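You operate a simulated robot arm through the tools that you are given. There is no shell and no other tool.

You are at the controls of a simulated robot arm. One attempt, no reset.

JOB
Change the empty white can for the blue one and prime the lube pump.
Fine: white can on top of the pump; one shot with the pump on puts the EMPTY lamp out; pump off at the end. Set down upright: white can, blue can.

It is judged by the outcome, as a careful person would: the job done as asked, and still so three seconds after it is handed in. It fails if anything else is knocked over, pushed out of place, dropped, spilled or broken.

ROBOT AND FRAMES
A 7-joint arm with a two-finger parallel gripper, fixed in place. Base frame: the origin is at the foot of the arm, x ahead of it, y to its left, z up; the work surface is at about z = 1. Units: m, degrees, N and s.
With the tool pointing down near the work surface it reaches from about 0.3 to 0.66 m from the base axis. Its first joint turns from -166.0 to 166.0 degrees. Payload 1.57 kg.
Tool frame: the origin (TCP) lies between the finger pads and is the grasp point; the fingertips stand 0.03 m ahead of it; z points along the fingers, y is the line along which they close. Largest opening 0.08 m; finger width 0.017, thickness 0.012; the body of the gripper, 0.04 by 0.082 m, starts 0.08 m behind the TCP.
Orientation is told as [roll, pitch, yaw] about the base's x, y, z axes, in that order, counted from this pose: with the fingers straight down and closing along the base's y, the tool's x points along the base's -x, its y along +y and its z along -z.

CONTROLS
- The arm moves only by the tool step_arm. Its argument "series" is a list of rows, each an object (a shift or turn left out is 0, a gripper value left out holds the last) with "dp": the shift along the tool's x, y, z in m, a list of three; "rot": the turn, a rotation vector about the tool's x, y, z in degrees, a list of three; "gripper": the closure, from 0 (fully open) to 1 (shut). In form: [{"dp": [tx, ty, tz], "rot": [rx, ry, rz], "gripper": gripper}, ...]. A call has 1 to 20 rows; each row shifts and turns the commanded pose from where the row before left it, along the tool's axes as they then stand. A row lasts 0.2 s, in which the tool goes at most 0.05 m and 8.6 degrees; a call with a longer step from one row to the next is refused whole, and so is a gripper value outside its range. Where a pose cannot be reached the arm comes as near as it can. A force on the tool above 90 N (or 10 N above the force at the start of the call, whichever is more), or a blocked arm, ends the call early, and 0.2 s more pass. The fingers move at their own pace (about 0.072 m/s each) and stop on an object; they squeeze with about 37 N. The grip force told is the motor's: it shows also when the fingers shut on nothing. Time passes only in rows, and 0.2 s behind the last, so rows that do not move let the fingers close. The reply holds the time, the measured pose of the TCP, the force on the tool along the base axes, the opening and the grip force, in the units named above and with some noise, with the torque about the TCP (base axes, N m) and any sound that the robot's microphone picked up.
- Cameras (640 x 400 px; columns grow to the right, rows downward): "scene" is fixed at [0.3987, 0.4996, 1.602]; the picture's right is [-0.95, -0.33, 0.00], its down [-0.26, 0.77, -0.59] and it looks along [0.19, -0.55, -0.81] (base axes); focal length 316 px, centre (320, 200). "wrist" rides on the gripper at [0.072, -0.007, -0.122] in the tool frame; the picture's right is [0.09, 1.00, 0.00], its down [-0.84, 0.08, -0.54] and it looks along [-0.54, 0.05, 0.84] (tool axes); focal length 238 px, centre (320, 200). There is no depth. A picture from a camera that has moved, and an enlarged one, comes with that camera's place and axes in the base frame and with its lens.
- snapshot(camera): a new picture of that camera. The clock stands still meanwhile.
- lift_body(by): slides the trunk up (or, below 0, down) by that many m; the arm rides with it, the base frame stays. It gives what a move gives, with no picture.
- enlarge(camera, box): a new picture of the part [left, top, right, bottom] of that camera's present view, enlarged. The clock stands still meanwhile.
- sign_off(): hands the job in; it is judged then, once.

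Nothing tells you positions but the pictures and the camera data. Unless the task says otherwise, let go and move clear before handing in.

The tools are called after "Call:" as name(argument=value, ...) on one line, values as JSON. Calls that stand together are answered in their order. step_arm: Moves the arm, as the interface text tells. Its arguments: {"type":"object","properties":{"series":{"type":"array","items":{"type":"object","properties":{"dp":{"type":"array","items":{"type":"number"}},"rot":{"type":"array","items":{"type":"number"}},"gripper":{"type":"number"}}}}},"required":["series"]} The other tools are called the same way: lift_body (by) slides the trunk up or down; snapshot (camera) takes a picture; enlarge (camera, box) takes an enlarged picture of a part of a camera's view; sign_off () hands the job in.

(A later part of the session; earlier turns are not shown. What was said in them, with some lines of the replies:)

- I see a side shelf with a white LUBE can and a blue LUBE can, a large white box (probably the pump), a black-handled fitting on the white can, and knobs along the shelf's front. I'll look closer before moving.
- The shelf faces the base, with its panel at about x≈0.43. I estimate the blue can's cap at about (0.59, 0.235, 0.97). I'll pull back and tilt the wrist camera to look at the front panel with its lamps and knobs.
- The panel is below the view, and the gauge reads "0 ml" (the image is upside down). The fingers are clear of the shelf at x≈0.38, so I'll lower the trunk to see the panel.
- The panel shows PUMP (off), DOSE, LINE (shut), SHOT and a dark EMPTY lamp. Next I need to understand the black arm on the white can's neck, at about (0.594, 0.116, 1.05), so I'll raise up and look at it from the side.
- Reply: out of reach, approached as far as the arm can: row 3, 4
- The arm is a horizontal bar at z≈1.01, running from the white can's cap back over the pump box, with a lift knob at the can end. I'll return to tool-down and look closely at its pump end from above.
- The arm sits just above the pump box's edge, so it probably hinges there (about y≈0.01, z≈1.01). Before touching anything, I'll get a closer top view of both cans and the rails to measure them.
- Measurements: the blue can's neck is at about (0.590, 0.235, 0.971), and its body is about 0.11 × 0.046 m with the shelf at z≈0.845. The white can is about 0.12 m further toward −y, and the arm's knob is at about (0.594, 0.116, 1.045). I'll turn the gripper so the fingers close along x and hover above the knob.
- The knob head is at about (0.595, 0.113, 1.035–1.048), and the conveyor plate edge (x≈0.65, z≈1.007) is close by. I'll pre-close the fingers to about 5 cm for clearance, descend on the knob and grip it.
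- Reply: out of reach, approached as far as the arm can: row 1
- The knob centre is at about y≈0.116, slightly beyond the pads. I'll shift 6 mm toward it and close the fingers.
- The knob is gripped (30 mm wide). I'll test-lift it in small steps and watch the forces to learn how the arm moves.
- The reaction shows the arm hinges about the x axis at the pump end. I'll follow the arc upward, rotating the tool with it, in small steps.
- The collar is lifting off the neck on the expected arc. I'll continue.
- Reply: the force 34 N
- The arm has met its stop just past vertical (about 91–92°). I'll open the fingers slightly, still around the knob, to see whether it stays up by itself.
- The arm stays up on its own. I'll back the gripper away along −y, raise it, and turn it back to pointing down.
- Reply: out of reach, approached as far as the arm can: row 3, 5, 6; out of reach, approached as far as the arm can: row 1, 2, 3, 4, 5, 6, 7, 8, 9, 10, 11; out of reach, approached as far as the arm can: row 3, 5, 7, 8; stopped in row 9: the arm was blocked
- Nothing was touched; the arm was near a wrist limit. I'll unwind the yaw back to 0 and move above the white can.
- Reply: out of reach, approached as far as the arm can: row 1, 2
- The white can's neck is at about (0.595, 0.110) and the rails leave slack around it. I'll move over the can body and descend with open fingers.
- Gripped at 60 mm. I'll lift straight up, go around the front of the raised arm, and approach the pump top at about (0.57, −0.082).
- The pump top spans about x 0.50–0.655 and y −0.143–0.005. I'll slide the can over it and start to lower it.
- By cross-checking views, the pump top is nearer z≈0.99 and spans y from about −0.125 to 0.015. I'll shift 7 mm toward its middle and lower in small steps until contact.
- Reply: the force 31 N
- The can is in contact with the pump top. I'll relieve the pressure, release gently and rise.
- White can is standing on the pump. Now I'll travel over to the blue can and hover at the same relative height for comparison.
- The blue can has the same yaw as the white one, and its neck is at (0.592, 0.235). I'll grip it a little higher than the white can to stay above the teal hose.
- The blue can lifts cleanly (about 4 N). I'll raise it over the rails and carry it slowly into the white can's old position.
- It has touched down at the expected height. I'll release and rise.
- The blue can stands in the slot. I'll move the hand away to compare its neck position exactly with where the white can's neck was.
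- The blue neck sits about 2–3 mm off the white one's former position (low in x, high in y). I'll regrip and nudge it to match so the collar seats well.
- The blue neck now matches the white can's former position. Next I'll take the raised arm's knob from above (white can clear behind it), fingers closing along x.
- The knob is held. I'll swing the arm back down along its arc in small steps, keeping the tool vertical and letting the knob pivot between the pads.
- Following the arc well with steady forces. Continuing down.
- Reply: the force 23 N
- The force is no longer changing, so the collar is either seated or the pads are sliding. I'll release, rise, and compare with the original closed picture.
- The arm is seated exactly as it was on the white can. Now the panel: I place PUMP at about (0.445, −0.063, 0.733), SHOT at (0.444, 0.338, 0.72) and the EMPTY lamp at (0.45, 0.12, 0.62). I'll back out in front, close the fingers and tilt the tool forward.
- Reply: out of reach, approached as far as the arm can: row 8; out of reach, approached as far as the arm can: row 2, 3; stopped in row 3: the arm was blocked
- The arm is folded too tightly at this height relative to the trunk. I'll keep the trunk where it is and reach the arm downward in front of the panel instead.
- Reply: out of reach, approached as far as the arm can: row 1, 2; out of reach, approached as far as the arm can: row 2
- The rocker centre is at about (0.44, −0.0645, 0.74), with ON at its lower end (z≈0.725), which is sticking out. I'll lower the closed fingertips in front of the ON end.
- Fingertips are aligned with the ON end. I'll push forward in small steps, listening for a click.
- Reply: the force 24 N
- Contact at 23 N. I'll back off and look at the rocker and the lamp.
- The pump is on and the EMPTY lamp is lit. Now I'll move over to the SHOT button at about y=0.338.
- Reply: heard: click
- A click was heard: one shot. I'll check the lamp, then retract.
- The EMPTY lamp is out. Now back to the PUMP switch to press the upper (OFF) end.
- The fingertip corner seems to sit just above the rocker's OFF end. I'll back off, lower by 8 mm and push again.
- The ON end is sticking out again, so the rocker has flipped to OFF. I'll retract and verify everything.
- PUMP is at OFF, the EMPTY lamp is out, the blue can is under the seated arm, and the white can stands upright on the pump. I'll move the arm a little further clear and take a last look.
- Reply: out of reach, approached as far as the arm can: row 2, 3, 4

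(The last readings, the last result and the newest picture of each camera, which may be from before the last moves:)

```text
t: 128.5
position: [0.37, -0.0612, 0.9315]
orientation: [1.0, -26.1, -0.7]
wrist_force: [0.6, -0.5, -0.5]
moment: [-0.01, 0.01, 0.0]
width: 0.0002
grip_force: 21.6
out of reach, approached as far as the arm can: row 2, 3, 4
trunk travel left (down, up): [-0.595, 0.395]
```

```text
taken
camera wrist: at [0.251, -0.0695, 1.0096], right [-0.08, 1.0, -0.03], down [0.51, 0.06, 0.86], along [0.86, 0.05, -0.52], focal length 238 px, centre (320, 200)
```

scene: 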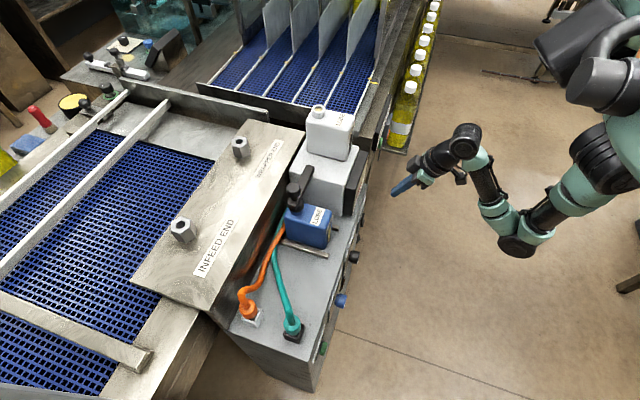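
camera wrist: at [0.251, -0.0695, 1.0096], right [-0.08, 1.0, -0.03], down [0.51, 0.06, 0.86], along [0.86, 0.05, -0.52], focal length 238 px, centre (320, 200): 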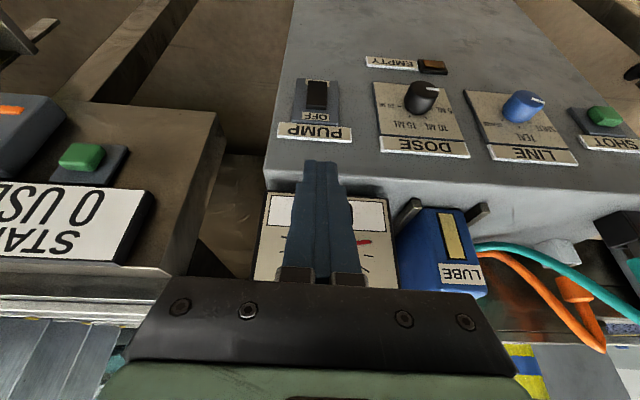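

The gripper is clear and empty, both cans stand upright, the pump is off and the EMPTY lamp is out. I'm handing the job in.

Call:
sign_off()

```text
The job is handed in.
```

The cans are swapped and the pump is primed. The job is handed in, with no verdict back yet.

- **White can:** it stands upright on top of the pump.
- **Blue can:** it stands upright between the rails. The pump's black pickup arm is back down on its neck, looking the same as it did on the white can.
- **Priming:** switching the pump on lit the EMPTY lamp. One press of SHOT gave a click and the lamp went out.
- **Pump:** it is switched off. I left the DOSE (5 ml) and LINE (shut) knobs as they were.

The gripper is empty and clear of the panel. I saw nothing else knocked over, moved or spilled.
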